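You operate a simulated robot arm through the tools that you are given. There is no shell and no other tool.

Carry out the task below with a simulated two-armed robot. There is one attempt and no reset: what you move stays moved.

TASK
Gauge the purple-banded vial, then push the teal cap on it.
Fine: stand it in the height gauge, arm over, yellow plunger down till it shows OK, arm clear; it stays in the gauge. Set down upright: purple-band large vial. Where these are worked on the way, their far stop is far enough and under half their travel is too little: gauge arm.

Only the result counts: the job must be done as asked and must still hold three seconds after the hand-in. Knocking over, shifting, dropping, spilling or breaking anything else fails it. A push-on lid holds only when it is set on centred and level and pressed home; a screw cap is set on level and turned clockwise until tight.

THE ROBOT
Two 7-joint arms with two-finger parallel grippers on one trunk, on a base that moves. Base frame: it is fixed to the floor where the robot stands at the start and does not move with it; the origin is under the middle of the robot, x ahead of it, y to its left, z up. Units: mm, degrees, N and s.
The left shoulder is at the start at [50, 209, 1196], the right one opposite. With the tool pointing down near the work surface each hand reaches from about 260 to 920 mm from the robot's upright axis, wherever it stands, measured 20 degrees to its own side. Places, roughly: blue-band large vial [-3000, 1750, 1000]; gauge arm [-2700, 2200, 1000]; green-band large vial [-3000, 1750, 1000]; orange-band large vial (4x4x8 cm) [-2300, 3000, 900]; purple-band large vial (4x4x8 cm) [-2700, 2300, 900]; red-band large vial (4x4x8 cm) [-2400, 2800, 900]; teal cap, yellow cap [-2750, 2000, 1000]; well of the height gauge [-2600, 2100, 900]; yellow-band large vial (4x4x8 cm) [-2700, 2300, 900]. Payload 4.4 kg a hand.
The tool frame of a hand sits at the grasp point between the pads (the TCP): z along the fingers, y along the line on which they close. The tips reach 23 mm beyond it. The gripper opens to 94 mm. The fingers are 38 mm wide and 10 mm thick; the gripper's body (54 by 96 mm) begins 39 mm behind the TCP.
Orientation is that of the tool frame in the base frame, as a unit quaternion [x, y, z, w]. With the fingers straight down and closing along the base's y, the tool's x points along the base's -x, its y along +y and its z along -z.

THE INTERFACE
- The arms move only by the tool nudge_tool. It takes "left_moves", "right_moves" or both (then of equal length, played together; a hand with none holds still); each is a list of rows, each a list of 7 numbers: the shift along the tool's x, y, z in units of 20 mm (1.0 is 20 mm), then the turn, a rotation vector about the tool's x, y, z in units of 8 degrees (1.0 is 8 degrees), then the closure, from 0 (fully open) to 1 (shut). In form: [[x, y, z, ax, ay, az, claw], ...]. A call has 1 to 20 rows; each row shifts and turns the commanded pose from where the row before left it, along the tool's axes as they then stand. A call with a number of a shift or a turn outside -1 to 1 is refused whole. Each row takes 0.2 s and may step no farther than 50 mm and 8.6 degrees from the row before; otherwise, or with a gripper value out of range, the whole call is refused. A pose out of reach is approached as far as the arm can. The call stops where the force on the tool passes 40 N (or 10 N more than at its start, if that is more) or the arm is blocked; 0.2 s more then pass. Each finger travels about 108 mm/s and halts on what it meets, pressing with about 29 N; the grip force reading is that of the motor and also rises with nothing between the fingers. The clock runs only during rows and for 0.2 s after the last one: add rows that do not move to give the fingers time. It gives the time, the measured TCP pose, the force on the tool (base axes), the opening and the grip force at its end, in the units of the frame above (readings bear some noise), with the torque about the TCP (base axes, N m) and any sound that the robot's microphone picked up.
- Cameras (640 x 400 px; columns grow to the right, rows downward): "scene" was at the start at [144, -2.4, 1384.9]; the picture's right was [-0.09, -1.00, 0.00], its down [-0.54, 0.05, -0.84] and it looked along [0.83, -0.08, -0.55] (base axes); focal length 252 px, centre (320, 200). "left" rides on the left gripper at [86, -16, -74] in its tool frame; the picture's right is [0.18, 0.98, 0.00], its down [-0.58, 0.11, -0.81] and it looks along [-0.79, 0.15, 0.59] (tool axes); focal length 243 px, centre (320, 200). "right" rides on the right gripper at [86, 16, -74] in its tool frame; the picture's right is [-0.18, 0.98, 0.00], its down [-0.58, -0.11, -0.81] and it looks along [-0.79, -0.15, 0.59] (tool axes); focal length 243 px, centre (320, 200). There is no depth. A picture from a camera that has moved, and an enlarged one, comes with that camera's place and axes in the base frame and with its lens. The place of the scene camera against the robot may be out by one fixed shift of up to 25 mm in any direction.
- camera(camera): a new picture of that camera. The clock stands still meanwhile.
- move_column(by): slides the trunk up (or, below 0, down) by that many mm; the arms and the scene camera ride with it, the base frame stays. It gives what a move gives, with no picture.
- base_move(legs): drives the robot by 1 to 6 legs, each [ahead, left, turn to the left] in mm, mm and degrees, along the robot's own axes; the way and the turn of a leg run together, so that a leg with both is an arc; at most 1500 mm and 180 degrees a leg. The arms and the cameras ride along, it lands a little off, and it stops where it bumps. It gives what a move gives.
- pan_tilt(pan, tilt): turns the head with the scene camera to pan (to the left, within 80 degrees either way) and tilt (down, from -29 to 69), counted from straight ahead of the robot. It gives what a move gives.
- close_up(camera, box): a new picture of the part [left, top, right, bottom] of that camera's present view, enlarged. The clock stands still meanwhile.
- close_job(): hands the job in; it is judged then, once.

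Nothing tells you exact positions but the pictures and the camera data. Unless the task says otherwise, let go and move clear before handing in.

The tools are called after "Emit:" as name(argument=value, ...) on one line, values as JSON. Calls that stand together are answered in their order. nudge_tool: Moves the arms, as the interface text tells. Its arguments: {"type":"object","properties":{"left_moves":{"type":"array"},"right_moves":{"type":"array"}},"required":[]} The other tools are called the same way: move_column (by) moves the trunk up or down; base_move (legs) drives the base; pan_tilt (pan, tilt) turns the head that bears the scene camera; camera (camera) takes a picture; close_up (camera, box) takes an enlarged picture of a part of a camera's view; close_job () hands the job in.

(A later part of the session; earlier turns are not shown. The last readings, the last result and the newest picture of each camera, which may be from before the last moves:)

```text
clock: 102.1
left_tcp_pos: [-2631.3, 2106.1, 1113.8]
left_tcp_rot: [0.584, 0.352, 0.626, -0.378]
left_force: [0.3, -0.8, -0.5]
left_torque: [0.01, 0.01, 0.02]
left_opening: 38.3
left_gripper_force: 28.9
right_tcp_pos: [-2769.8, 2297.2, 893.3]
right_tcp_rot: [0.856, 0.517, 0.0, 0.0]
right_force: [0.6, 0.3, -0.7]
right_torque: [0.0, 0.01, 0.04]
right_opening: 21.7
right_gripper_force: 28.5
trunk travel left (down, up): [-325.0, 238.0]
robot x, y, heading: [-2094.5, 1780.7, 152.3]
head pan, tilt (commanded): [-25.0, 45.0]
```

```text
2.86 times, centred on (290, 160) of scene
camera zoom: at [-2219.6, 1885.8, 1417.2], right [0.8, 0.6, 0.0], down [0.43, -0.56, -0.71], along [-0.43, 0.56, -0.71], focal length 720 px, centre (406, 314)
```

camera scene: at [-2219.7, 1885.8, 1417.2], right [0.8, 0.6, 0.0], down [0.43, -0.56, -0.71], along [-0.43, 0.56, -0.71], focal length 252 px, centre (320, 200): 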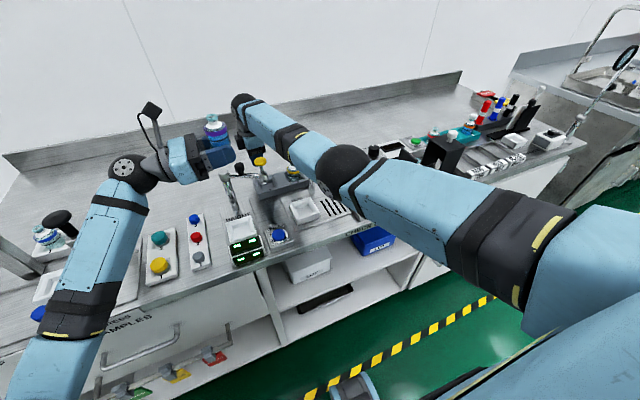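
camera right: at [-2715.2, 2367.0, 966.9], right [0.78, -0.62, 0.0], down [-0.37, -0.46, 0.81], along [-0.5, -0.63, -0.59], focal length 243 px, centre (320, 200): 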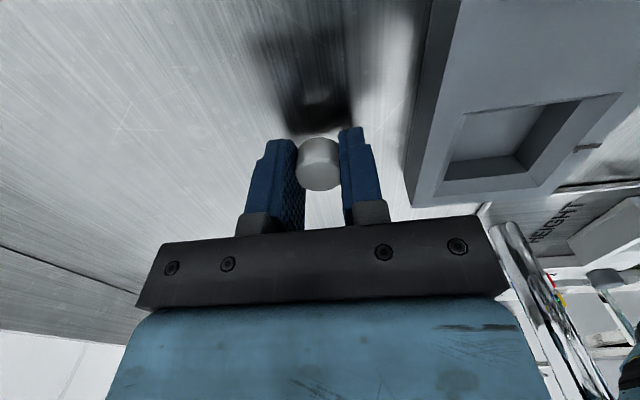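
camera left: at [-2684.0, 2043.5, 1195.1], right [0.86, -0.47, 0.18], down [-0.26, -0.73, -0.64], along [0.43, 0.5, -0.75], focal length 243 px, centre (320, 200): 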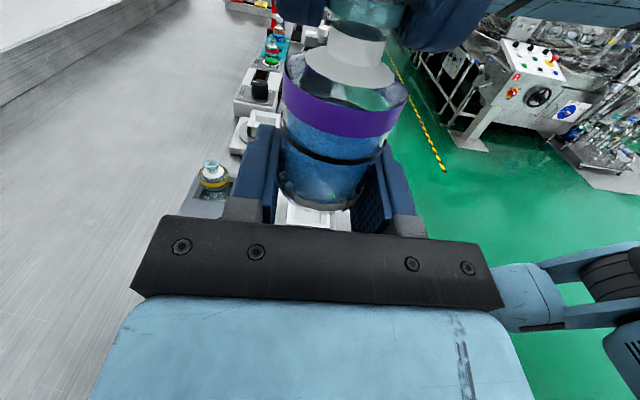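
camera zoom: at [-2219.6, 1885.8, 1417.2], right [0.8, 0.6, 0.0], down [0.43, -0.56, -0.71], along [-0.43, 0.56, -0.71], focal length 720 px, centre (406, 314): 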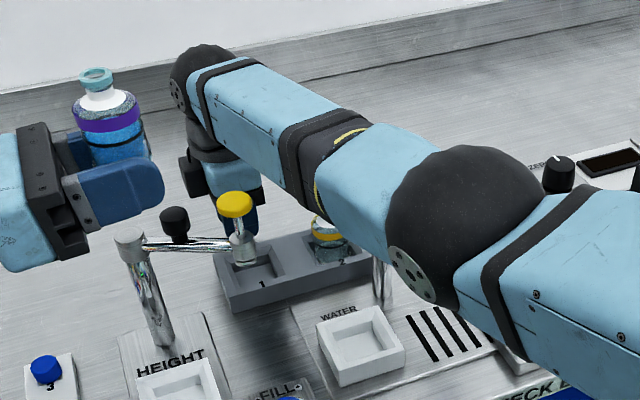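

Emit:
nudge_tool(right_moves=[[0, 0, 0.25, 0, 0, 0, 1], [0, 0, 0.2, 0, 0, 0, 1]])

Emit:
camera(camera="right")

```text
clock: 102.7
left_tcp_pos: [-2630.6, 2104.4, 1113.2]
left_tcp_rot: [0.584, 0.352, 0.626, -0.378]
left_force: [-0.4, -0.2, -0.4]
left_torque: [0.01, -0.05, 0.0]
left_opening: 38.3
left_gripper_force: 29.2
right_tcp_pos: [-2769.7, 2298.2, 886.5]
right_tcp_rot: [0.857, 0.516, -0.001, -0.002]
right_force: [0.5, 1.3, 8.0]
right_torque: [0.04, -0.05, -0.01]
right_opening: 21.7
right_gripper_force: 29.5
trunk travel left (down, up): [-325.0, 238.0]
robot x, y, heading: [-2102.7, 1785.9, 152.2]
head pan, tilt (commanded): [-25.0, 45.0]
```

```text
taken
camera right: at [-2714.5, 2367.5, 959.8], right [0.78, -0.62, 0.0], down [-0.37, -0.46, 0.81], along [-0.5, -0.63, -0.59], focal length 243 px, centre (320, 200)
```

right: 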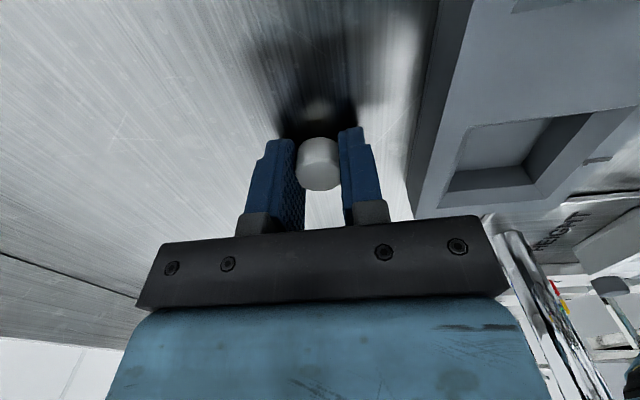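

Contact with the bench (8 N) at TCP z ≈ 886. I ease up a touch and open to leave the stopper standing.

Emit:
nudge_tool(right_moves=[[0, 0, -0.06, 0, 0, 0, 1], [0, 0, 0, 0, 0, 0, 0.9], [0, 0, 0, 0, 0, 0, 0.75], [0, 0, 0, 0, 0, 0, 0.6], [0, 0, 0, 0, 0, 0, 0.55], [0, 0, 0, 0, 0, 0, 0.55]])

Emit:
camera(camera="right")

```text
clock: 104.1
left_tcp_pos: [-2631.7, 2107.0, 1114.2]
left_tcp_rot: [0.584, 0.353, 0.626, -0.378]
left_force: [-0.1, -0.3, -0.3]
left_torque: [-0.01, -0.01, 0.01]
left_opening: 38.2
left_gripper_force: 28.7
right_tcp_pos: [-2769.9, 2297.8, 884.7]
right_tcp_rot: [0.857, 0.516, 0.0, 0.0]
right_force: [0.2, 0.5, -0.1]
right_torque: [0.0, -0.01, 0.01]
right_opening: 42.2
right_gripper_force: 0.1
trunk travel left (down, up): [-325.0, 238.0]
robot x, y, heading: [-2095.2, 1784.3, 151.9]
head pan, tilt (commanded): [-25.0, 45.0]
```

```text
taken
camera right: at [-2714.9, 2367.2, 958.7], right [0.78, -0.62, 0.0], down [-0.37, -0.46, 0.81], along [-0.5, -0.63, -0.59], focal length 243 px, centre (320, 200)
```

right: 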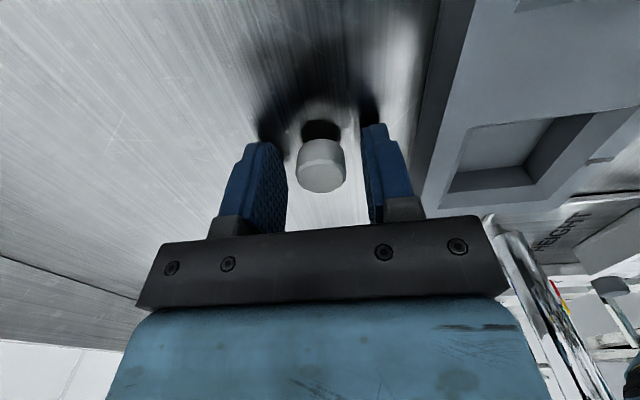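

Emit:
close_up(camera="right", box=[260, 100, 380, 210])

```text
3.64 times, centred on (320, 155) of right
camera zoom: at [-2714.9, 2367.2, 958.7], right [0.78, -0.62, 0.0], down [-0.37, -0.46, 0.81], along [-0.5, -0.63, -0.59], focal length 882 px, centre (320, 364)
```

zoom: 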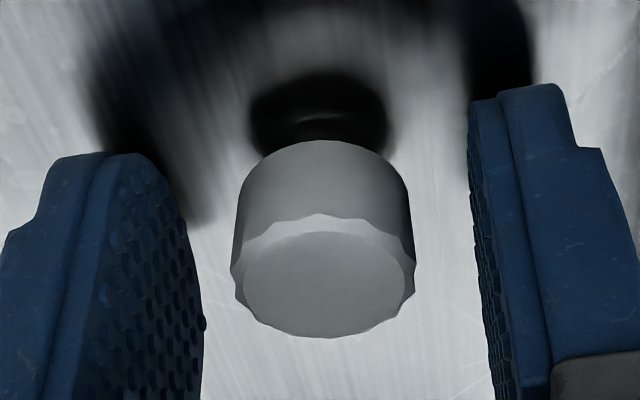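

The stopper stands upright on the bench behind the rack. I raise the right hand straight up and return above the vial in the left hand.

Emit:
nudge_tool(right_moves=[[0, 0, -0.3, 0, 0, 0, 0.5], [0, 0, -1, 0, 0, 0, 0.45], [0, 0, -1, 0, 0, 0, 0.4], [0, 0, -1, 0, 0, 0, 0.35], [0, 0, -1, 0, 0, 0, 0.35], [0, 0, -1, 0, 0, 0, 0.35], [0, 0, -1, 0, 0, 0, 0.35], [0, 0, -1, 0, 0, 0, 0.35], [0, 0, -1, 0, 0, 0, 0.35], [0, 0, -1, 0, 0, 0, 0.35], [0, 0, -1, 0, 0, 0, 0.35], [0, 0, -1, 0, 0, 0, 0.35], [0, 0, -1, 0, 0, 0, 0.35], [0, 0, -1, 0, 0, 0, 0.35], [0, 0, -1, 0, 0, 0, 0.35], [0, 0, -1, 0, 0, 0, 0.35], [0, 0, -1, 0, 0, 0, 0.35], [0, 0, -1, 0, 0, 0, 0.35], [0, 0, -1, 0, 0, 0, 0.35], [0, 0, -0.5, 0, 0, 0, 0.35]])

Emit:
camera(camera="right")

Emit:
close_up(camera="right", box=[260, 0, 380, 80])

```text
clock: 108.3
left_tcp_pos: [-2631.4, 2106.2, 1112.5]
left_tcp_rot: [0.585, 0.352, 0.626, -0.377]
left_force: [-0.2, 0.0, -0.5]
left_torque: [-0.04, -0.01, -0.01]
left_opening: 38.2
left_gripper_force: 29.4
right_tcp_pos: [-2775.6, 2298.8, 1253.6]
right_tcp_rot: [0.857, 0.516, 0.0, 0.001]
right_force: [-0.1, 0.4, -0.8]
right_torque: [0.0, 0.0, 0.02]
right_opening: 61.1
right_gripper_force: 0.0
right hand out of reach, approached as far as the arm can: row 2, 3, 4, 5, 7, 10, 15, 16, 18, 19
trunk travel left (down, up): [-325.0, 238.0]
robot x, y, heading: [-2100.3, 1785.4, 152.1]
head pan, tilt (commanded): [-25.0, 45.0]
```

```text
taken
camera right: at [-2720.3, 2369.2, 1328.1], right [0.78, -0.62, 0.0], down [-0.37, -0.46, 0.81], along [-0.5, -0.63, -0.59], focal length 243 px, centre (320, 200)
```

right: 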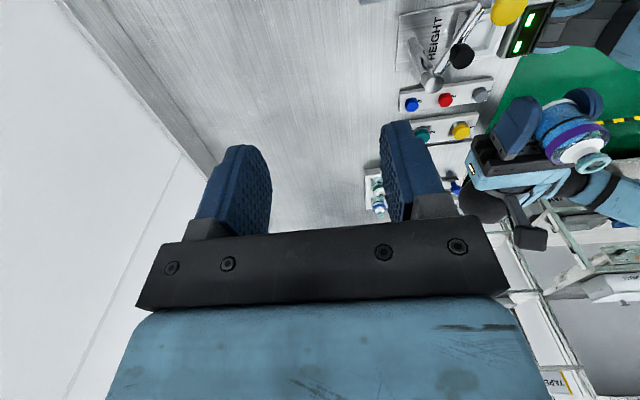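

```text
5.00 times, centred on (320, 40) of right
camera zoom: at [-2720.3, 2369.2, 1328.1], right [0.78, -0.62, 0.0], down [-0.37, -0.46, 0.81], along [-0.5, -0.63, -0.59], focal length 1213 px, centre (320, 1000)
```

zoom: 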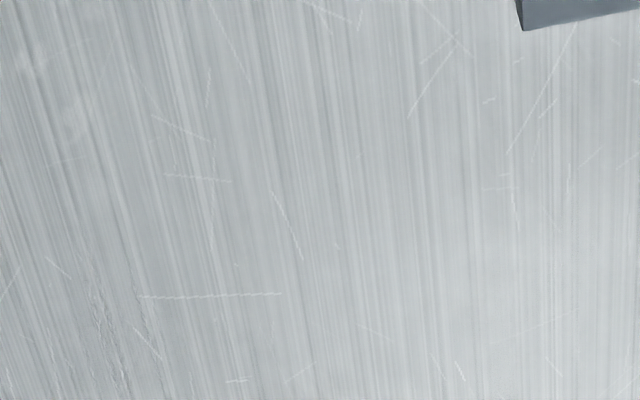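

The stopper is left alone; now I bring the right hand back over the vial.

Emit:
nudge_tool(right_moves=[[-0.427, 0.907, 0, 0, 0, 0, 0.35], [-0.427, 0.907, 0, 0, 0, 0, 0.35], [-0.427, 0.907, 0, 0, 0, 0, 0.35], [-0.427, 0.907, 0, 0, 0, 0, 0.35], [-0.427, 0.907, 0, 0, 0, 0, 0.35], [-0.427, 0.907, 0, 0, 0, 0, 0.35], [-0.427, 0.907, 0, 0, 0, 0, 0.35], [-0.427, 0.907, 0, 0, 0, 0, 0.35], [-0.427, 0.907, 0, 0, 0, 0, 0.35], [-0.427, 0.907, 0, 0, 0, 0, 0.35], [-0.427, 0.907, 0, 0, 0, 0, 0.35], [-0.427, 0.907, 0, 0, 0, 0, 0.35]])

Emit:
camera(camera="right")

Emit:
pan_tilt(pan=0, tilt=40)

Emit:
camera(camera="scene")

```text
clock: 110.9
left_tcp_pos: [-2630.5, 2105.2, 1113.4]
left_tcp_rot: [0.584, 0.352, 0.626, -0.377]
left_force: [0.2, 0.5, -1.6]
left_torque: [0.03, 0.02, 0.03]
left_opening: 38.1
left_gripper_force: 29.1
right_tcp_pos: [-2633.9, 2107.2, 1255.4]
right_tcp_rot: [0.857, 0.516, -0.001, 0.0]
right_force: [0.2, 0.2, 0.5]
right_torque: [0.0, 0.02, -0.01]
right_opening: 61.1
right_gripper_force: 0.0
trunk travel left (down, up): [-325.0, 238.0]
robot x, y, heading: [-2103.9, 1785.6, 152.0]
head pan, tilt (commanded): [-25.0, 45.0]
```

```text
taken
camera right: at [-2578.5, 2177.1, 1329.5], right [0.78, -0.62, 0.0], down [-0.37, -0.46, 0.81], along [-0.5, -0.63, -0.59], focal length 243 px, centre (320, 200)
```

right: 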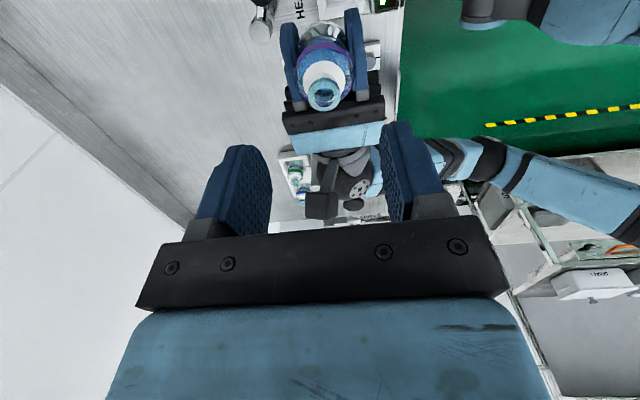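

```text
clock: 111.8
left_tcp_pos: [-2630.4, 2106.1, 1112.8]
left_tcp_rot: [0.584, 0.353, 0.626, -0.378]
left_force: [-0.5, 0.5, -1.0]
left_torque: [-0.02, 0.0, 0.0]
left_opening: 38.4
left_gripper_force: 29.5
right_tcp_pos: [-2634.7, 2108.5, 1255.5]
right_tcp_rot: [0.857, 0.515, 0.0, 0.0]
right_force: [-0.5, -0.5, 0.0]
right_torque: [0.01, 0.0, 0.01]
right_opening: 60.9
right_gripper_force: 0.1
trunk travel left (down, up): [-325.0, 238.0]
robot x, y, heading: [-2100.1, 1784.4, 152.4]
head pan, tilt (commanded): [0.0, 40.0]
```

```text
taken
camera scene: at [-2245.6, 1860.8, 1424.5], right [0.47, 0.88, 0.0], down [0.57, -0.3, -0.77], along [-0.68, 0.36, -0.64], focal length 252 px, centre (320, 200)
```

scene: 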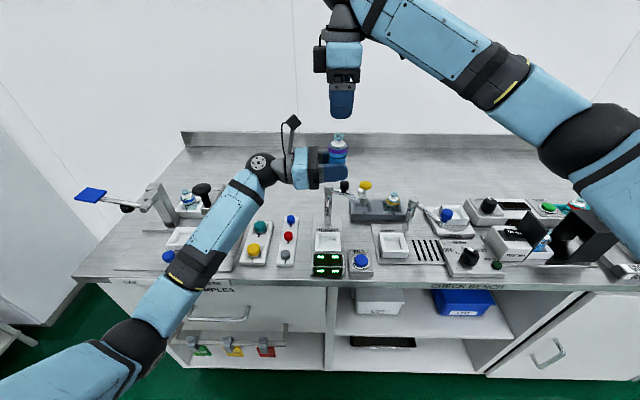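

The vial's neck is well centred below. I come down to the same body grip as before, above the left fingers.

Emit:
nudge_tool(right_moves=[[0, 0.12, 0.8, 0, 0, 0, 0.35], [0, 0, 0.8, 0, 0, 0, 0.35], [0, 0, 0.8, 0, 0, 0, 0.35], [0, 0, 0.8, 0, 0, 0, 0.35], [0, 0, 0.8, 0, 0, 0, 0.35], [0, 0, 0.6, 0, 0, 0, 0.35]])

Emit:
camera(camera="right")

Emit:
camera(camera="left")

```text
clock: 113.2
left_tcp_pos: [-2632.4, 2105.8, 1114.3]
left_tcp_rot: [0.584, 0.352, 0.626, -0.378]
left_force: [1.3, 0.7, -1.3]
left_torque: [0.0, 0.02, 0.03]
left_opening: 38.4
left_gripper_force: 28.8
right_tcp_pos: [-2631.9, 2108.5, 1163.5]
right_tcp_rot: [0.857, 0.516, 0.001, 0.0]
right_force: [-0.1, -0.3, 0.6]
right_torque: [-0.01, 0.0, -0.03]
right_opening: 60.9
right_gripper_force: 0.1
trunk travel left (down, up): [-325.0, 238.0]
robot x, y, heading: [-2098.5, 1786.8, 152.3]
head pan, tilt (commanded): [0.0, 40.0]
```

```text
taken
camera right: at [-2576.2, 2177.3, 1237.4], right [0.78, -0.62, 0.0], down [-0.37, -0.46, 0.81], along [-0.5, -0.63, -0.59], focal length 243 px, centre (320, 200)
```

right: 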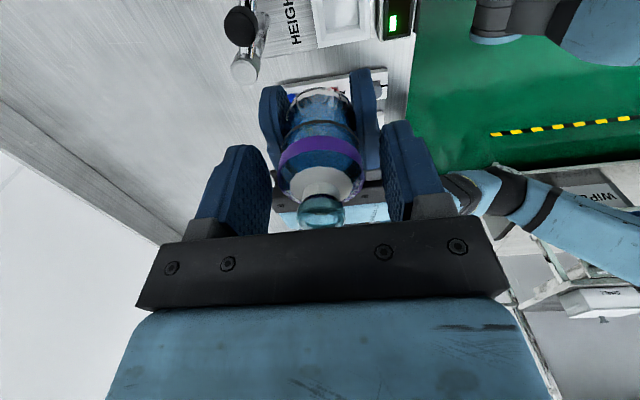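

```text
taken
camera left: at [-2684.0, 2043.6, 1195.1], right [0.86, -0.47, 0.18], down [-0.26, -0.73, -0.64], along [0.43, 0.5, -0.75], focal length 243 px, centre (320, 200)
```

left: 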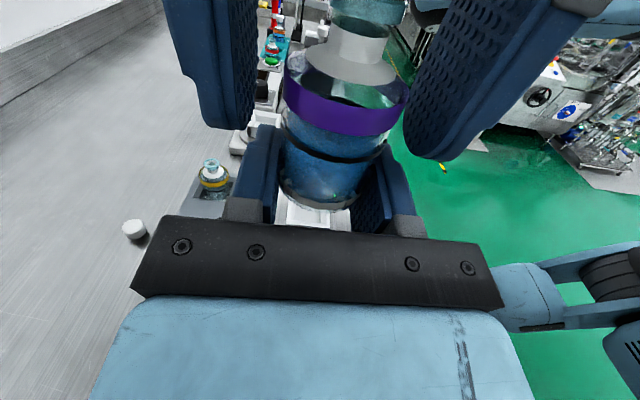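

The stopper can be seen standing on the bench. I close the right hand on the body, then open the left.

Emit:
nudge_tool(right_moves=[[0, 0, 0, 0, 0, 0, 0.45], [0, 0, 0, 0, 0, 0, 0.55], [0, 0, 0, 0, 0, 0, 0.65], [0, 0, 0, 0, 0, 0, 0.85], [0, 0, 0, 0, 0, 0, 1], [0, 0, 0, 0, 0, 0, 1]])

```text
clock: 114.6
left_tcp_pos: [-2630.8, 2105.3, 1113.7]
left_tcp_rot: [0.584, 0.353, 0.626, -0.378]
left_force: [-6.6, 4.6, -0.4]
left_torque: [-0.21, -0.33, 0.03]
left_opening: 38.4
left_gripper_force: 28.9
right_tcp_pos: [-2630.3, 2107.7, 1163.6]
right_tcp_rot: [0.856, 0.517, -0.001, 0.0]
right_force: [5.9, -4.3, 0.6]
right_torque: [0.04, -0.01, 0.02]
right_opening: 38.4
right_gripper_force: 29.0
trunk travel left (down, up): [-325.0, 238.0]
robot x, y, heading: [-2097.4, 1781.3, 152.1]
head pan, tilt (commanded): [0.0, 40.0]
```

Emit:
nudge_tool(right_moves=[[0, 0.06, 0, 0, 0, 0, 1], [0, 0.03, 0, 0, 0, 0, 1]])

```text
clock: 115.2
left_tcp_pos: [-2631.6, 2106.3, 1114.0]
left_tcp_rot: [0.585, 0.352, 0.626, -0.377]
left_force: [2.8, -4.0, -1.0]
left_torque: [0.16, 0.07, 0.0]
left_opening: 38.3
left_gripper_force: 29.5
right_tcp_pos: [-2631.7, 2107.6, 1163.6]
right_tcp_rot: [0.857, 0.515, 0.0, 0.0]
right_force: [-2.4, 3.8, 0.6]
right_torque: [0.06, 0.02, 0.03]
right_opening: 38.5
right_gripper_force: 29.2
trunk travel left (down, up): [-325.0, 238.0]
robot x, y, heading: [-2098.4, 1781.4, 152.1]
head pan, tilt (commanded): [0.0, 40.0]
```

The strain is small. I open the left hand, check, and draw it back to the left, then raise it before going further (keeping clear of the press knob).

Emit:
nudge_tool(left_moves=[[0, 0, 0, 0, 0, 0, 0.8], [0, 0, 0, 0, 0, 0, 0.6], [0, 0, 0, 0, 0, 0, 0.4], [0, 0, 0, 0, 0, 0, 0.2], [0, 0, 0, 0, 0, 0, 0.2]])

Emit:
camera(camera="right")

Emit:
camera(camera="left")

```text
clock: 116.4
left_tcp_pos: [-2632.5, 2105.7, 1114.1]
left_tcp_rot: [0.584, 0.352, 0.627, -0.378]
left_force: [-0.1, -0.5, 0.2]
left_torque: [-0.01, 0.0, 0.0]
left_opening: 75.3
left_gripper_force: 0.1
right_tcp_pos: [-2629.4, 2105.4, 1162.9]
right_tcp_rot: [0.857, 0.515, -0.001, 0.0]
right_force: [-0.4, 0.9, 0.4]
right_torque: [0.02, 0.01, -0.01]
right_opening: 38.2
right_gripper_force: 29.2
trunk travel left (down, up): [-325.0, 238.0]
robot x, y, heading: [-2102.4, 1780.4, 152.2]
head pan, tilt (commanded): [0.0, 40.0]
```

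```text
taken
camera right: at [-2574.8, 2175.9, 1237.6], right [0.78, -0.62, 0.0], down [-0.37, -0.46, 0.81], along [-0.5, -0.63, -0.59], focal length 243 px, centre (320, 200)
```

right: 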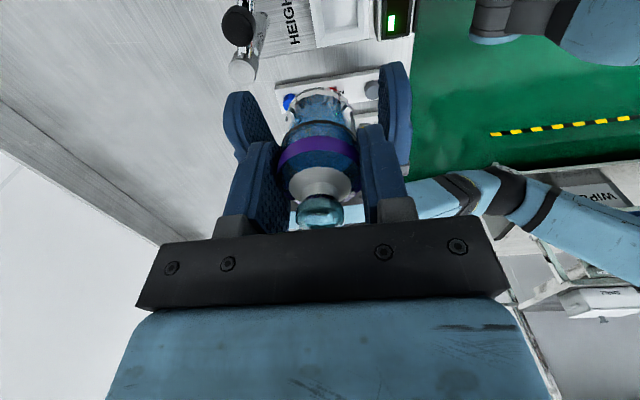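

```text
taken
camera left: at [-2684.0, 2043.5, 1195.1], right [0.86, -0.47, 0.18], down [-0.26, -0.73, -0.64], along [0.43, 0.5, -0.75], focal length 243 px, centre (320, 200)
```

left: 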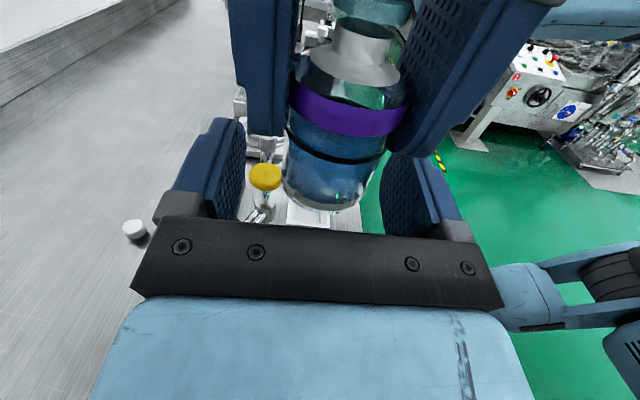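

The vial hangs upright in the right hand. I withdraw the left hand to the left and then up.

Emit:
nudge_tool(left_moves=[[0, 0, -0.5, 0, 0, 0, 0.2], [0, 0, -0.9, 0, 0, 0, 0.2], [0, 0, -0.9, 0, 0, 0, 0.2], [0, 0, -0.9, 0, 0, 0, 0.2], [0.8, 0, 0, 0, 0, 0, 0.2], [1, 0, 0, 0, 0, 0, 0.2], [1, 0, 0, 0, 0, 0, 0.2], [1, 0, 0, 0, 0, 0, 0.2], [1, 0, 0, 0, 0, 0, 0.2], [1, 0, 0, 0, 0, 0, 0.2]])

Emit:
camera(camera="scene")

```text
clock: 118.6
left_tcp_pos: [-2664.1, 2042.5, 1223.9]
left_tcp_rot: [0.584, 0.351, 0.627, -0.377]
left_force: [-0.2, 0.0, -0.3]
left_torque: [0.01, 0.0, 0.03]
left_opening: 75.1
left_gripper_force: 0.0
right_tcp_pos: [-2629.9, 2104.9, 1164.3]
right_tcp_rot: [0.856, 0.516, 0.0, -0.001]
right_force: [0.4, 0.3, 0.5]
right_torque: [-0.04, 0.01, 0.0]
right_opening: 38.2
right_gripper_force: 28.8
trunk travel left (down, up): [-325.0, 238.0]
robot x, y, heading: [-2095.9, 1785.0, 152.2]
head pan, tilt (commanded): [0.0, 40.0]
```

```text
taken
camera scene: at [-2245.4, 1860.8, 1424.5], right [0.47, 0.88, 0.0], down [0.57, -0.3, -0.77], along [-0.68, 0.36, -0.64], focal length 252 px, centre (320, 200)
```

scene: 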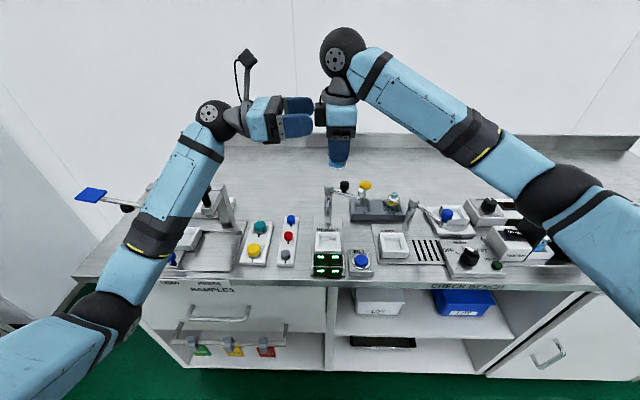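

The left fingers are near the right wrist's box; I move the left hand further left, then turn it back to point down.

Emit:
nudge_tool(left_moves=[[0, 0, -0.8, 0, 0, 0, 0.2], [0, 0, -1, 0, 0, 0, 0.2], [0, 0, -1, 0, 0, 0, 0.2], [0, 0, -1, 0, 0, 0, 0.2], [0, 0, -1, 0, 0, 0, 0.2], [0, 0, -1, 0, 0, 0, 0.2]])

Emit:
nudge_tool(left_moves=[[0, 0, 0, 0, -1, 0, 0.2], [0, 0, 0, 0, -1, 0, 0.2], [0, 0, 0, 0, -1, 0, 0.2], [0, 0, 0, 0, -1, 0, 0.2], [0, 0, 0, 0, -1, 0, 0.2], [0, 0, 0, 0, -1, 0, 0.2], [0, 0, 0, 0, -1, 0, 0.2], [0, 0, 0, 0, -1, 0, 0.2], [0, 0, 0, 0, -1, 0, 0.2], [0, 0, 0, 0, -1, 0, 0.2], [0, 0, 0, 0, -1, 0, 0.2], [0, 0, 0, 0, -0.75, 0, 0.2]])

Emit:
nudge_tool(left_moves=[[0, 0, 0, 0, 0, 1, 0.2], [0, 0, 0, 0, 0, 1, 0.2], [0, 0, 0, 0, 0, 1, 0.2], [0, 0, 0, 0, 0, 1, 0.2], [0, 0, 0, 0, 0, 1, 0.2], [0, 0, 0, 0, 0, 1, 0.2], [0, 0, 0, 0, 0, 1, 0.2], [0, 0, 0, 0, 0, 1, 0.2], [0, 0, 0, 0, 0, 1, 0.2], [0, 0, 0, 0, 0, 1, 0.2], [0, 0, 0, 0, 0, 1, 0.2], [0, 0, 0, 0, 0, 0.25, 0.2]])

Emit:
camera(camera="left")

Emit:
camera(camera="scene")

```text
clock: 120.0
left_tcp_pos: [-2717.8, 1940.4, 1216.3]
left_tcp_rot: [0.585, 0.352, 0.626, -0.377]
left_force: [0.2, 0.3, 0.1]
left_torque: [-0.01, -0.04, 0.01]
left_opening: 75.3
left_gripper_force: 0.1
right_tcp_pos: [-2629.8, 2104.8, 1164.0]
right_tcp_rot: [0.857, 0.515, 0.0, 0.0]
right_force: [-0.3, 0.1, -0.3]
right_torque: [-0.01, -0.02, 0.0]
right_opening: 38.3
right_gripper_force: 29.2
trunk travel left (down, up): [-325.0, 238.0]
robot x, y, heading: [-2095.5, 1786.0, 152.3]
head pan, tilt (commanded): [0.0, 40.0]
```

```text
clock: 122.6
left_tcp_pos: [-2720.0, 1939.8, 1217.7]
left_tcp_rot: [0.856, 0.516, -0.002, 0.001]
left_force: [0.4, 0.4, 0.8]
left_torque: [0.01, 0.01, 0.02]
left_opening: 75.1
left_gripper_force: 0.0
right_tcp_pos: [-2629.4, 2105.3, 1164.1]
right_tcp_rot: [0.857, 0.515, 0.001, 0.0]
right_force: [-1.2, 0.5, 0.8]
right_torque: [-0.03, 0.0, 0.03]
right_opening: 38.2
right_gripper_force: 28.9
trunk travel left (down, up): [-325.0, 238.0]
robot x, y, heading: [-2098.6, 1785.3, 152.2]
head pan, tilt (commanded): [0.0, 40.0]
```

```text
clock: 125.2
left_tcp_pos: [-2719.4, 1941.1, 1216.2]
left_tcp_rot: [0.971, -0.241, 0.0, 0.0]
left_force: [0.5, 0.0, -0.8]
left_torque: [-0.01, 0.0, -0.04]
left_opening: 75.1
left_gripper_force: 0.1
right_tcp_pos: [-2631.1, 2106.2, 1163.8]
right_tcp_rot: [0.857, 0.515, 0.0, 0.0]
right_force: [0.1, -1.0, -0.5]
right_torque: [-0.01, 0.0, -0.02]
right_opening: 38.1
right_gripper_force: 28.8
trunk travel left (down, up): [-325.0, 238.0]
robot x, y, heading: [-2095.7, 1786.3, 152.2]
head pan, tilt (commanded): [0.0, 40.0]
```

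```text
taken
camera left: at [-2635.4, 1915.2, 1291.8], right [-0.3, -0.95, 0.0], down [-0.56, 0.18, 0.81], along [-0.77, 0.24, -0.59], focal length 243 px, centre (320, 200)
```

left: 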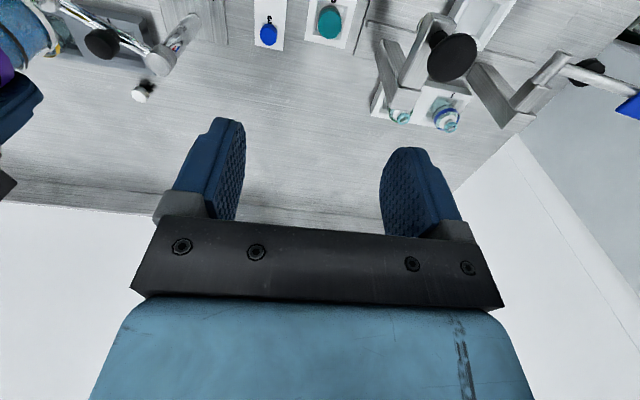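

```text
taken
camera scene: at [-2245.7, 1860.8, 1424.5], right [0.47, 0.88, 0.0], down [0.57, -0.3, -0.77], along [-0.68, 0.36, -0.64], focal length 252 px, centre (320, 200)
```

scene: 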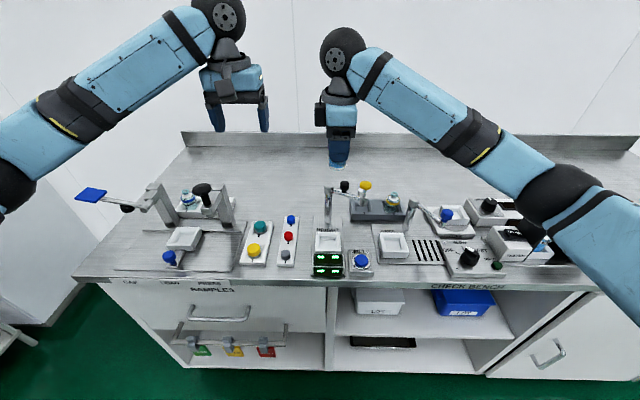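

All is as it was at the press station. I now use the left camera to measure the gauge well more exactly before placing the vial.

Emit:
nudge_tool(left_moves=[[1, -0.486, 0.527, 0, 0, 0, 0], [1, -0.486, 0.527, 0, 0, 0, 0], [1, -0.486, 0.527, 0, 0, 0, 0], [1, -0.486, 0.527, 0, 0, 0, 0], [1, -0.486, 0.527, 0, 0, 0, 0], [1, -0.486, 0.527, 0, 0, 0, 0], [1, -0.486, 0.527, 0, 0, 0, 0], [1, -0.486, 0.527, 0, 0, 0, 0], [1, -0.486, 0.527, 0, 0, 0, 0], [1, -0.486, 0.527, 0, 0, 0, 0], [1, -0.486, 0.527, 0, 0, 0, 0]])

Emit:
camera(camera="left")

Emit:
close_up(camera="left", box=[200, 80, 380, 220])

```text
clock: 127.6
left_tcp_pos: [-2473.4, 1930.2, 1101.5]
left_tcp_rot: [0.971, -0.241, 0.0, 0.0]
left_force: [0.4, 0.4, -0.4]
left_torque: [-0.04, 0.01, -0.02]
left_opening: 93.9
left_gripper_force: 0.1
right_tcp_pos: [-2629.5, 2106.1, 1162.4]
right_tcp_rot: [0.857, 0.516, 0.0, 0.001]
right_force: [-0.3, -0.2, -0.6]
right_torque: [0.02, -0.01, 0.0]
right_opening: 38.3
right_gripper_force: 29.2
trunk travel left (down, up): [-325.0, 238.0]
robot x, y, heading: [-2101.1, 1784.4, 152.1]
head pan, tilt (commanded): [0.0, 40.0]
```

```text
taken
camera left: at [-2390.0, 1906.5, 1177.2], right [-0.3, -0.96, 0.0], down [-0.56, 0.18, 0.81], along [-0.77, 0.24, -0.59], focal length 243 px, centre (320, 200)
```

left: 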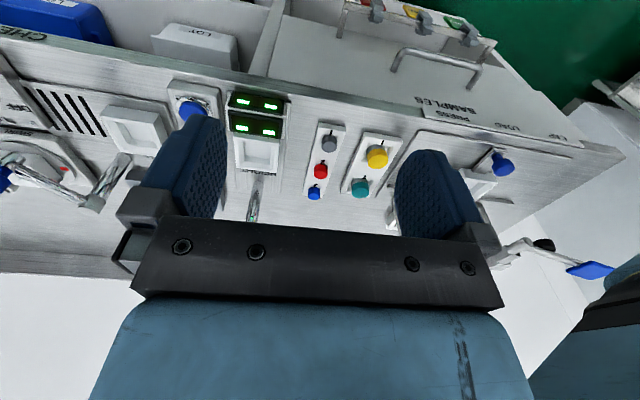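

```text
2.86 times, centred on (290, 150) of left
camera zoom: at [-2390.0, 1906.5, 1177.2], right [-0.3, -0.96, 0.0], down [-0.56, 0.18, 0.81], along [-0.77, 0.24, -0.59], focal length 693 px, centre (406, 343)
```

zoom: 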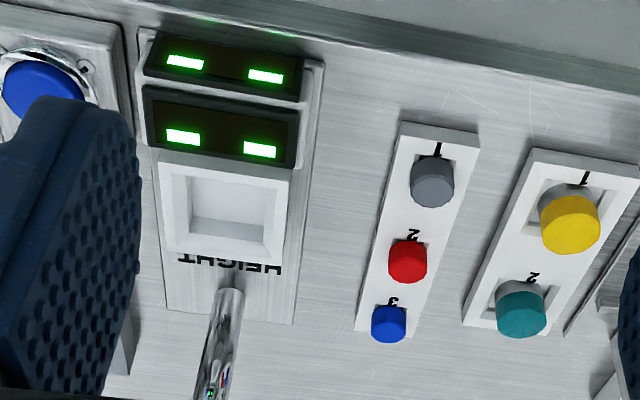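

From two views the well's centre comes to F ≈ 585.5, R ≈ 20 with its rim at z ≈ 900. I zoom in to judge how deep the well is.

Emit:
close_up(camera="left", box=[220, 130, 300, 185])

Emit:
close_up(camera="scene", box=[300, 215, 360, 285])

```text
7.27 times, centred on (260, 158) of left
camera zoom: at [-2390.0, 1906.5, 1177.2], right [-0.3, -0.96, 0.0], down [-0.56, 0.18, 0.81], along [-0.77, 0.24, -0.59], focal length 1764 px, centre (756, 509)
```

zoom: 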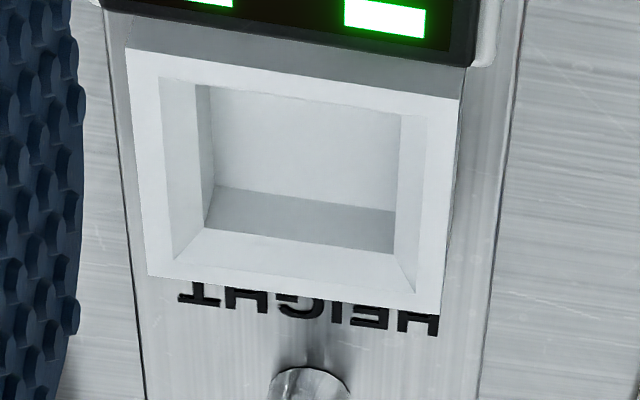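

```text
5.71 times, centred on (330, 250) of scene
camera zoom: at [-2245.3, 1860.9, 1424.5], right [0.47, 0.88, 0.0], down [0.57, -0.3, -0.77], along [-0.68, 0.36, -0.64], focal length 1440 px, centre (263, -86)
```

zoom: 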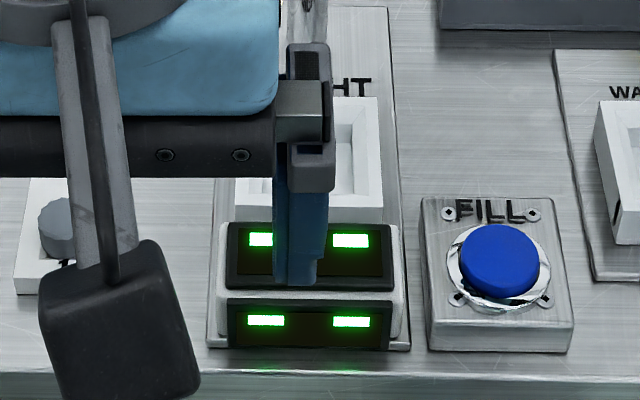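

I take a second precise view from 120 mm higher to fix the well's height and depth.

Emit:
nudge_tool(left_moves=[[-0.5, 0, -1, 0, 0, 0, 0], [-0.5, 0, -1, 0, 0, 0, 0], [-0.5, 0, -1, 0, 0, 0, 0], [-0.5, 0, -1, 0, 0, 0, 0], [-0.5, 0, -1, 0, 0, 0, 0], [-0.5, 0, -1, 0, 0, 0, 0]])

Emit:
camera(camera="left")

Emit:
close_up(camera="left", box=[220, 40, 300, 95])

```text
clock: 129.0
left_tcp_pos: [-2528.2, 1959.1, 1221.1]
left_tcp_rot: [0.97, -0.241, 0.001, 0.0]
left_force: [0.2, -0.3, 1.1]
left_torque: [0.0, 0.01, 0.02]
left_opening: 94.0
left_gripper_force: 0.1
right_tcp_pos: [-2629.7, 2106.6, 1162.9]
right_tcp_rot: [0.857, 0.516, 0.0, 0.001]
right_force: [-0.7, 0.1, 0.1]
right_torque: [0.01, -0.02, 0.0]
right_opening: 38.6
right_gripper_force: 29.0
trunk travel left (down, up): [-325.0, 238.0]
robot x, y, heading: [-2100.7, 1785.2, 152.5]
head pan, tilt (commanded): [0.0, 40.0]
```

```text
taken
camera left: at [-2443.7, 1934.5, 1296.6], right [-0.3, -0.95, 0.0], down [-0.56, 0.18, 0.81], along [-0.77, 0.24, -0.59], focal length 243 px, centre (320, 200)
```

left: 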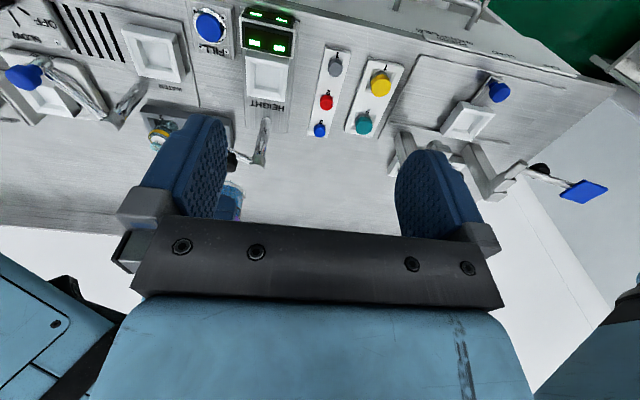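

```text
7.27 times, centred on (260, 68) of left
camera zoom: at [-2443.7, 1934.5, 1296.6], right [-0.3, -0.95, 0.0], down [-0.56, 0.18, 0.81], along [-0.77, 0.24, -0.59], focal length 1764 px, centre (756, 1164)
```

zoom: 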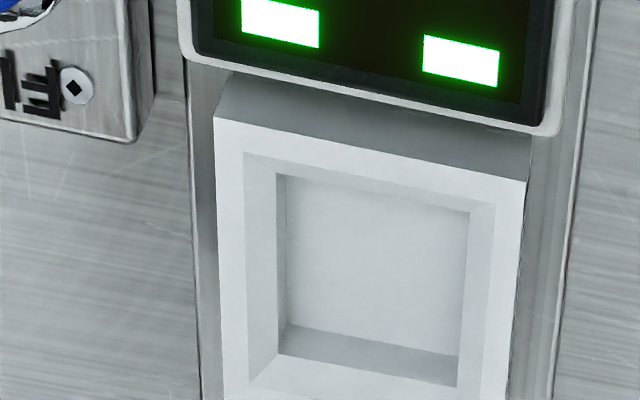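

I zoom once more at the same place, now including the back of the well and the HEIGHT lettering, to calibrate the heights.

Emit:
close_up(camera="left", box=[220, 65, 300, 120])

Emit:
close_up(camera="left", box=[220, 105, 300, 160])

```text
7.27 times, centred on (260, 92) of left
camera zoom: at [-2443.7, 1934.5, 1296.6], right [-0.3, -0.95, 0.0], down [-0.56, 0.18, 0.81], along [-0.77, 0.24, -0.59], focal length 1764 px, centre (756, 982)
```

zoom: 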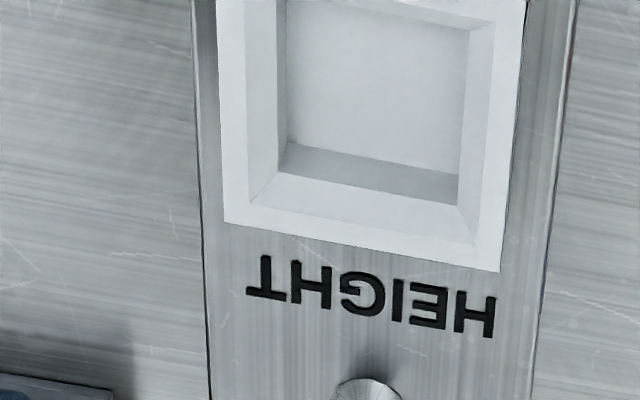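

```text
7.27 times, centred on (260, 132) of left
camera zoom: at [-2443.7, 1934.5, 1296.6], right [-0.3, -0.95, 0.0], down [-0.56, 0.18, 0.81], along [-0.77, 0.24, -0.59], focal length 1764 px, centre (756, 691)
```

zoom: 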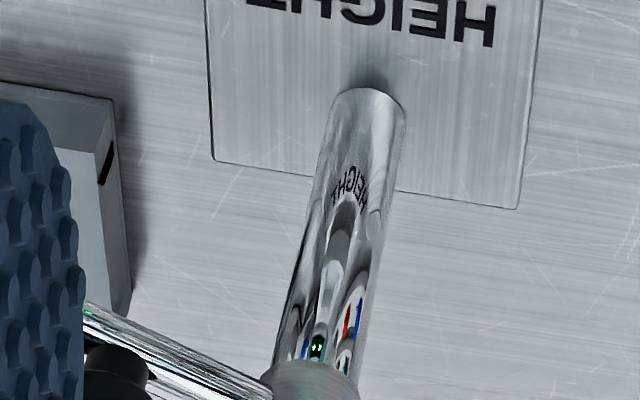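

The well is now well fixed: centre F ≈ 598.5, R ≈ 20.5, rim z ≈ 891, a 42 mm shaft with floor z ≈ 873 (the HEIGHT lettering checks at 867). Next I measure how the vial sits in the right hand.

Emit:
close_up(camera="right", box=[270, 70, 370, 240])

Emit:
close_up(camera="left", box=[190, 120, 290, 240])

```text
2.35 times, centred on (320, 155) of right
camera zoom: at [-2574.5, 2176.2, 1237.7], right [0.78, -0.62, 0.0], down [-0.37, -0.46, 0.81], along [-0.5, -0.63, -0.59], focal length 571 px, centre (320, 306)
```

zoom: 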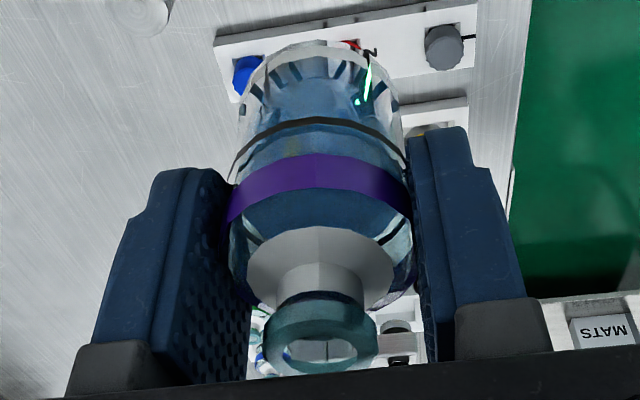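

```text
3.33 times, centred on (240, 180) of left
camera zoom: at [-2443.7, 1934.5, 1296.6], right [-0.3, -0.95, 0.0], down [-0.56, 0.18, 0.81], along [-0.77, 0.24, -0.59], focal length 809 px, centre (587, 267)
```

zoom: 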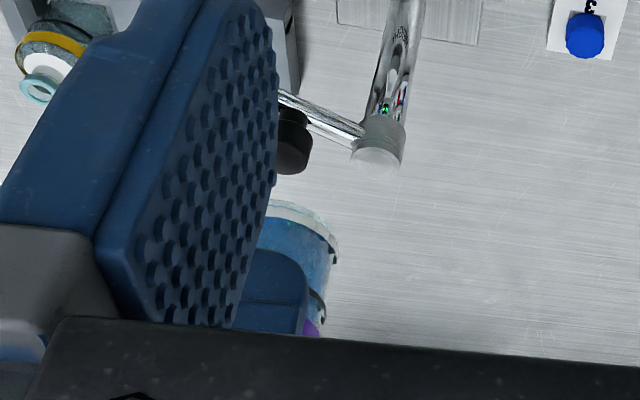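

To know the vial's sideways place in the hand, I shift the left camera 45 mm to the right for an unblocked view of the vial.

Emit:
nudge_tool(left_moves=[[0.3, -0.75, 0, 0, 0, 0, 0], [0.3, -0.75, 0, 0, 0, 0, 0], [0.3, -0.75, 0, 0, 0, 0, 0]])

Emit:
close_up(camera="left", box=[220, 100, 340, 240])

```text
clock: 129.8
left_tcp_pos: [-2490.5, 1990.7, 1220.7]
left_tcp_rot: [0.971, -0.24, 0.001, 0.0]
left_force: [0.0, -0.1, 0.3]
left_torque: [-0.02, 0.03, 0.0]
left_opening: 94.2
left_gripper_force: 0.1
right_tcp_pos: [-2629.8, 2106.9, 1164.7]
right_tcp_rot: [0.857, 0.516, -0.001, 0.0]
right_force: [0.0, -0.3, 0.3]
right_torque: [-0.03, -0.01, -0.02]
right_opening: 38.5
right_gripper_force: 28.7
trunk travel left (down, up): [-325.0, 238.0]
robot x, y, heading: [-2102.5, 1782.9, 151.8]
head pan, tilt (commanded): [0.0, 40.0]
```

```text
2.86 times, centred on (280, 170) of left
camera zoom: at [-2406.3, 1966.7, 1296.4], right [-0.3, -0.96, 0.0], down [-0.56, 0.18, 0.81], along [-0.77, 0.24, -0.59], focal length 693 px, centre (434, 286)
```

zoom: 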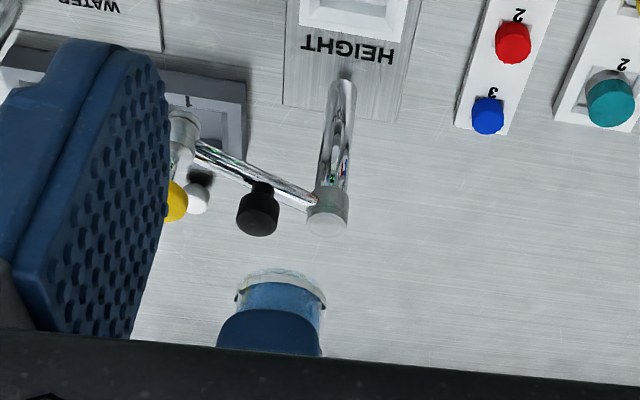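

The vial's axis coincides with the grasp point to within 1 mm, its bottom about 49 mm below it. I move over the well and lower most of the way.

Emit:
nudge_tool(right_moves=[[-0.2, 0.25, 0, 0, 0, 0, 1], [-0.42, 0.5, 0, 0, 0, 0, 1], [-0.215, 0.25, 0, 0, 0, 0, 1], [0, 0, 0.4, 0, 0, 0, 1], [0, 0, 0.7, 0, 0, 0, 1], [0, 0, 0.7, 0, 0, 0, 1], [0, 0, 0.7, 0, 0, 0, 1], [0, 0, 0.7, 0, 0, 0, 1], [0, 0, 0.7, 0, 0, 0, 1], [0, 0, 0.7, 0, 0, 0, 1], [0, 0, 0.7, 0, 0, 0, 1], [0, 0, 0.7, 0, 0, 0, 1], [0, 0, 0.7, 0, 0, 0, 1], [0, 0, 0.7, 0, 0, 0, 1], [0, 0, 0.7, 0, 0, 0, 1], [0, 0, 0.7, 0, 0, 0, 1], [0, 0, 0.4, 0, 0, 0, 1], [0, 0, 0, 0, 0, 0, 1]])

Emit:
camera(camera="right")

Emit:
camera(camera="left")

Emit:
camera(camera="scene")

```text
clock: 133.6
left_tcp_pos: [-2490.5, 1991.5, 1221.3]
left_tcp_rot: [0.971, -0.24, 0.0, 0.0]
left_force: [-0.8, 0.4, -0.1]
left_torque: [-0.02, -0.02, -0.02]
left_opening: 94.1
left_gripper_force: 0.1
right_tcp_pos: [-2620.0, 2081.8, 978.8]
right_tcp_rot: [0.856, 0.516, 0.0, 0.0]
right_force: [0.0, 0.0, 0.0]
right_torque: [0.03, 0.01, 0.0]
right_opening: 38.3
right_gripper_force: 29.1
trunk travel left (down, up): [-325.0, 238.0]
robot x, y, heading: [-2097.0, 1784.0, 152.0]
head pan, tilt (commanded): [0.0, 40.0]
```

```text
taken
camera right: at [-2565.4, 2151.9, 1052.9], right [0.78, -0.62, 0.0], down [-0.37, -0.46, 0.81], along [-0.5, -0.63, -0.59], focal length 243 px, centre (320, 200)
```

right: 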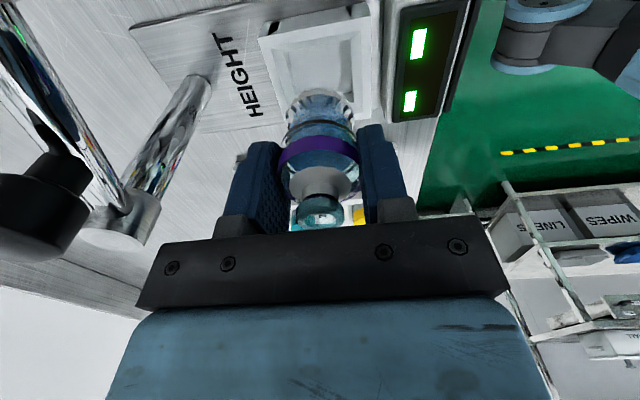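

```text
taken
camera left: at [-2406.9, 1966.0, 1296.3], right [-0.3, -0.96, 0.0], down [-0.56, 0.18, 0.81], along [-0.77, 0.24, -0.59], focal length 243 px, centre (320, 200)
```

left: 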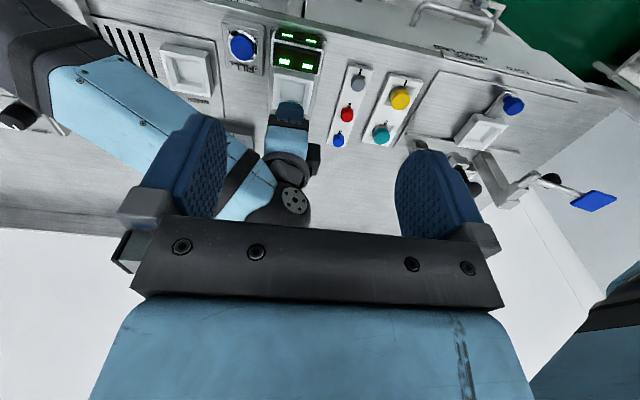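

```text
taken
camera scene: at [-2245.6, 1860.7, 1424.5], right [0.47, 0.88, 0.0], down [0.57, -0.3, -0.77], along [-0.68, 0.36, -0.64], focal length 252 px, centre (320, 200)
```

scene: 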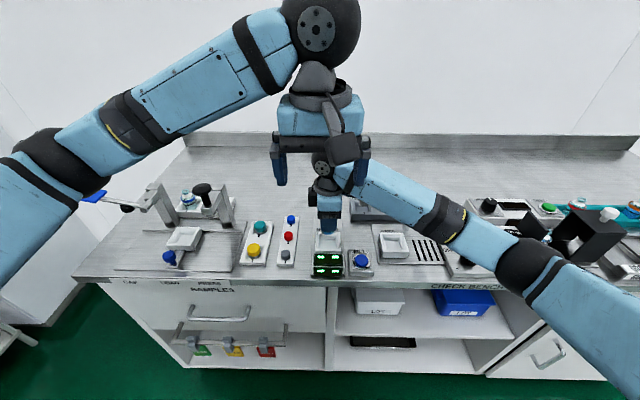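

Over the well. I lower in smaller steps now.

Emit:
nudge_tool(right_moves=[[0, 0, 0.4, 0, 0, 0, 1], [0, 0, 0.5, 0, 0, 0, 1], [0, 0, 0.5, 0, 0, 0, 1], [0, 0, 0.4, 0, 0, 0, 1]])

Emit:
camera(camera="right")

Emit:
close_up(camera="scene", box=[280, 160, 390, 290])

```text
clock: 134.6
left_tcp_pos: [-2491.1, 1990.5, 1222.3]
left_tcp_rot: [0.971, -0.239, -0.001, 0.0]
left_force: [0.4, -0.5, -1.1]
left_torque: [0.02, 0.02, -0.01]
left_opening: 94.0
left_gripper_force: 0.0
right_tcp_pos: [-2620.9, 2081.4, 943.3]
right_tcp_rot: [0.857, 0.515, 0.0, 0.0]
right_force: [-0.2, -0.1, 0.0]
right_torque: [0.02, 0.0, -0.01]
right_opening: 38.3
right_gripper_force: 29.2
trunk travel left (down, up): [-325.0, 238.0]
robot x, y, heading: [-2101.9, 1785.2, 152.2]
head pan, tilt (commanded): [0.0, 40.0]
```

```text
taken
camera right: at [-2565.5, 2151.8, 1017.6], right [0.78, -0.62, 0.0], down [-0.37, -0.46, 0.81], along [-0.5, -0.63, -0.59], focal length 243 px, centre (320, 200)
```

right: 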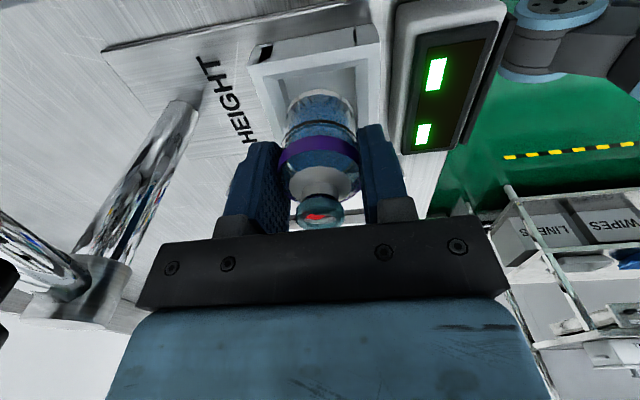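

```text
3.08 times, centred on (335, 225) of scene
camera zoom: at [-2245.7, 1860.8, 1424.5], right [0.47, 0.88, 0.0], down [0.57, -0.3, -0.77], along [-0.68, 0.36, -0.64], focal length 776 px, centre (274, 123)
```

zoom: 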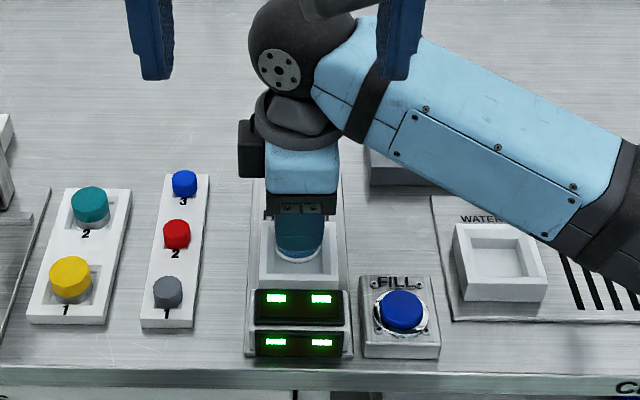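

Emit:
nudge_tool(right_moves=[[0, 0, 0.25, 0, 0, 0, 1], [0, 0, 0.25, 0, 0, 0, 1], [0, 0, 0, 0, 0, 0, 1]])

Emit:
nudge_tool(right_moves=[[0, 0, 0.2, 0, 0, 0, 1], [0, 0, 0, 0, 0, 0, 1]])

Emit:
camera(camera="right")

```text
clock: 135.4
left_tcp_pos: [-2490.5, 1990.2, 1221.6]
left_tcp_rot: [0.971, -0.241, 0.001, 0.0]
left_force: [0.2, 0.5, 0.1]
left_torque: [0.01, 0.01, -0.01]
left_opening: 93.9
left_gripper_force: 0.0
right_tcp_pos: [-2620.6, 2082.5, 932.8]
right_tcp_rot: [0.857, 0.516, 0.0, 0.0]
right_force: [0.6, 0.0, 0.6]
right_torque: [0.0, -0.01, -0.02]
right_opening: 37.9
right_gripper_force: 29.5
trunk travel left (down, up): [-325.0, 238.0]
robot x, y, heading: [-2101.1, 1782.1, 152.3]
head pan, tilt (commanded): [0.0, 40.0]
```

```text
clock: 136.0
left_tcp_pos: [-2490.7, 1991.3, 1221.0]
left_tcp_rot: [0.971, -0.24, -0.001, 0.0]
left_force: [-0.4, 0.4, -0.1]
left_torque: [0.0, -0.01, -0.01]
left_opening: 94.2
left_gripper_force: 0.1
right_tcp_pos: [-2620.8, 2082.1, 931.1]
right_tcp_rot: [0.857, 0.516, 0.001, 0.0]
right_force: [-0.8, -0.3, 0.0]
right_torque: [0.0, -0.02, -0.01]
right_opening: 38.5
right_gripper_force: 28.4
trunk travel left (down, up): [-325.0, 238.0]
robot x, y, heading: [-2104.8, 1783.1, 152.3]
head pan, tilt (commanded): [0.0, 40.0]
```

```text
taken
camera right: at [-2565.3, 2151.7, 1003.5], right [0.78, -0.62, 0.0], down [-0.37, -0.46, 0.81], along [-0.5, -0.63, -0.59], focal length 243 px, centre (320, 200)
```

right: 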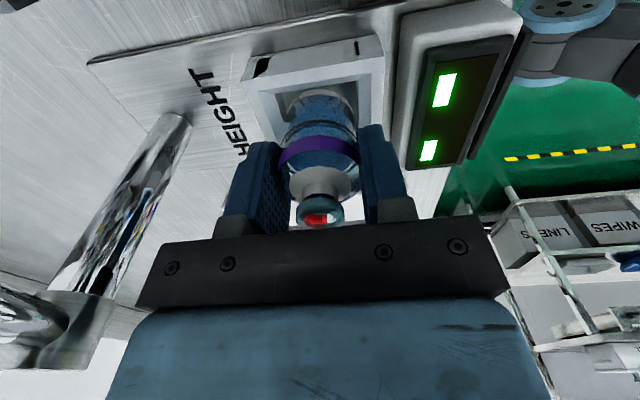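

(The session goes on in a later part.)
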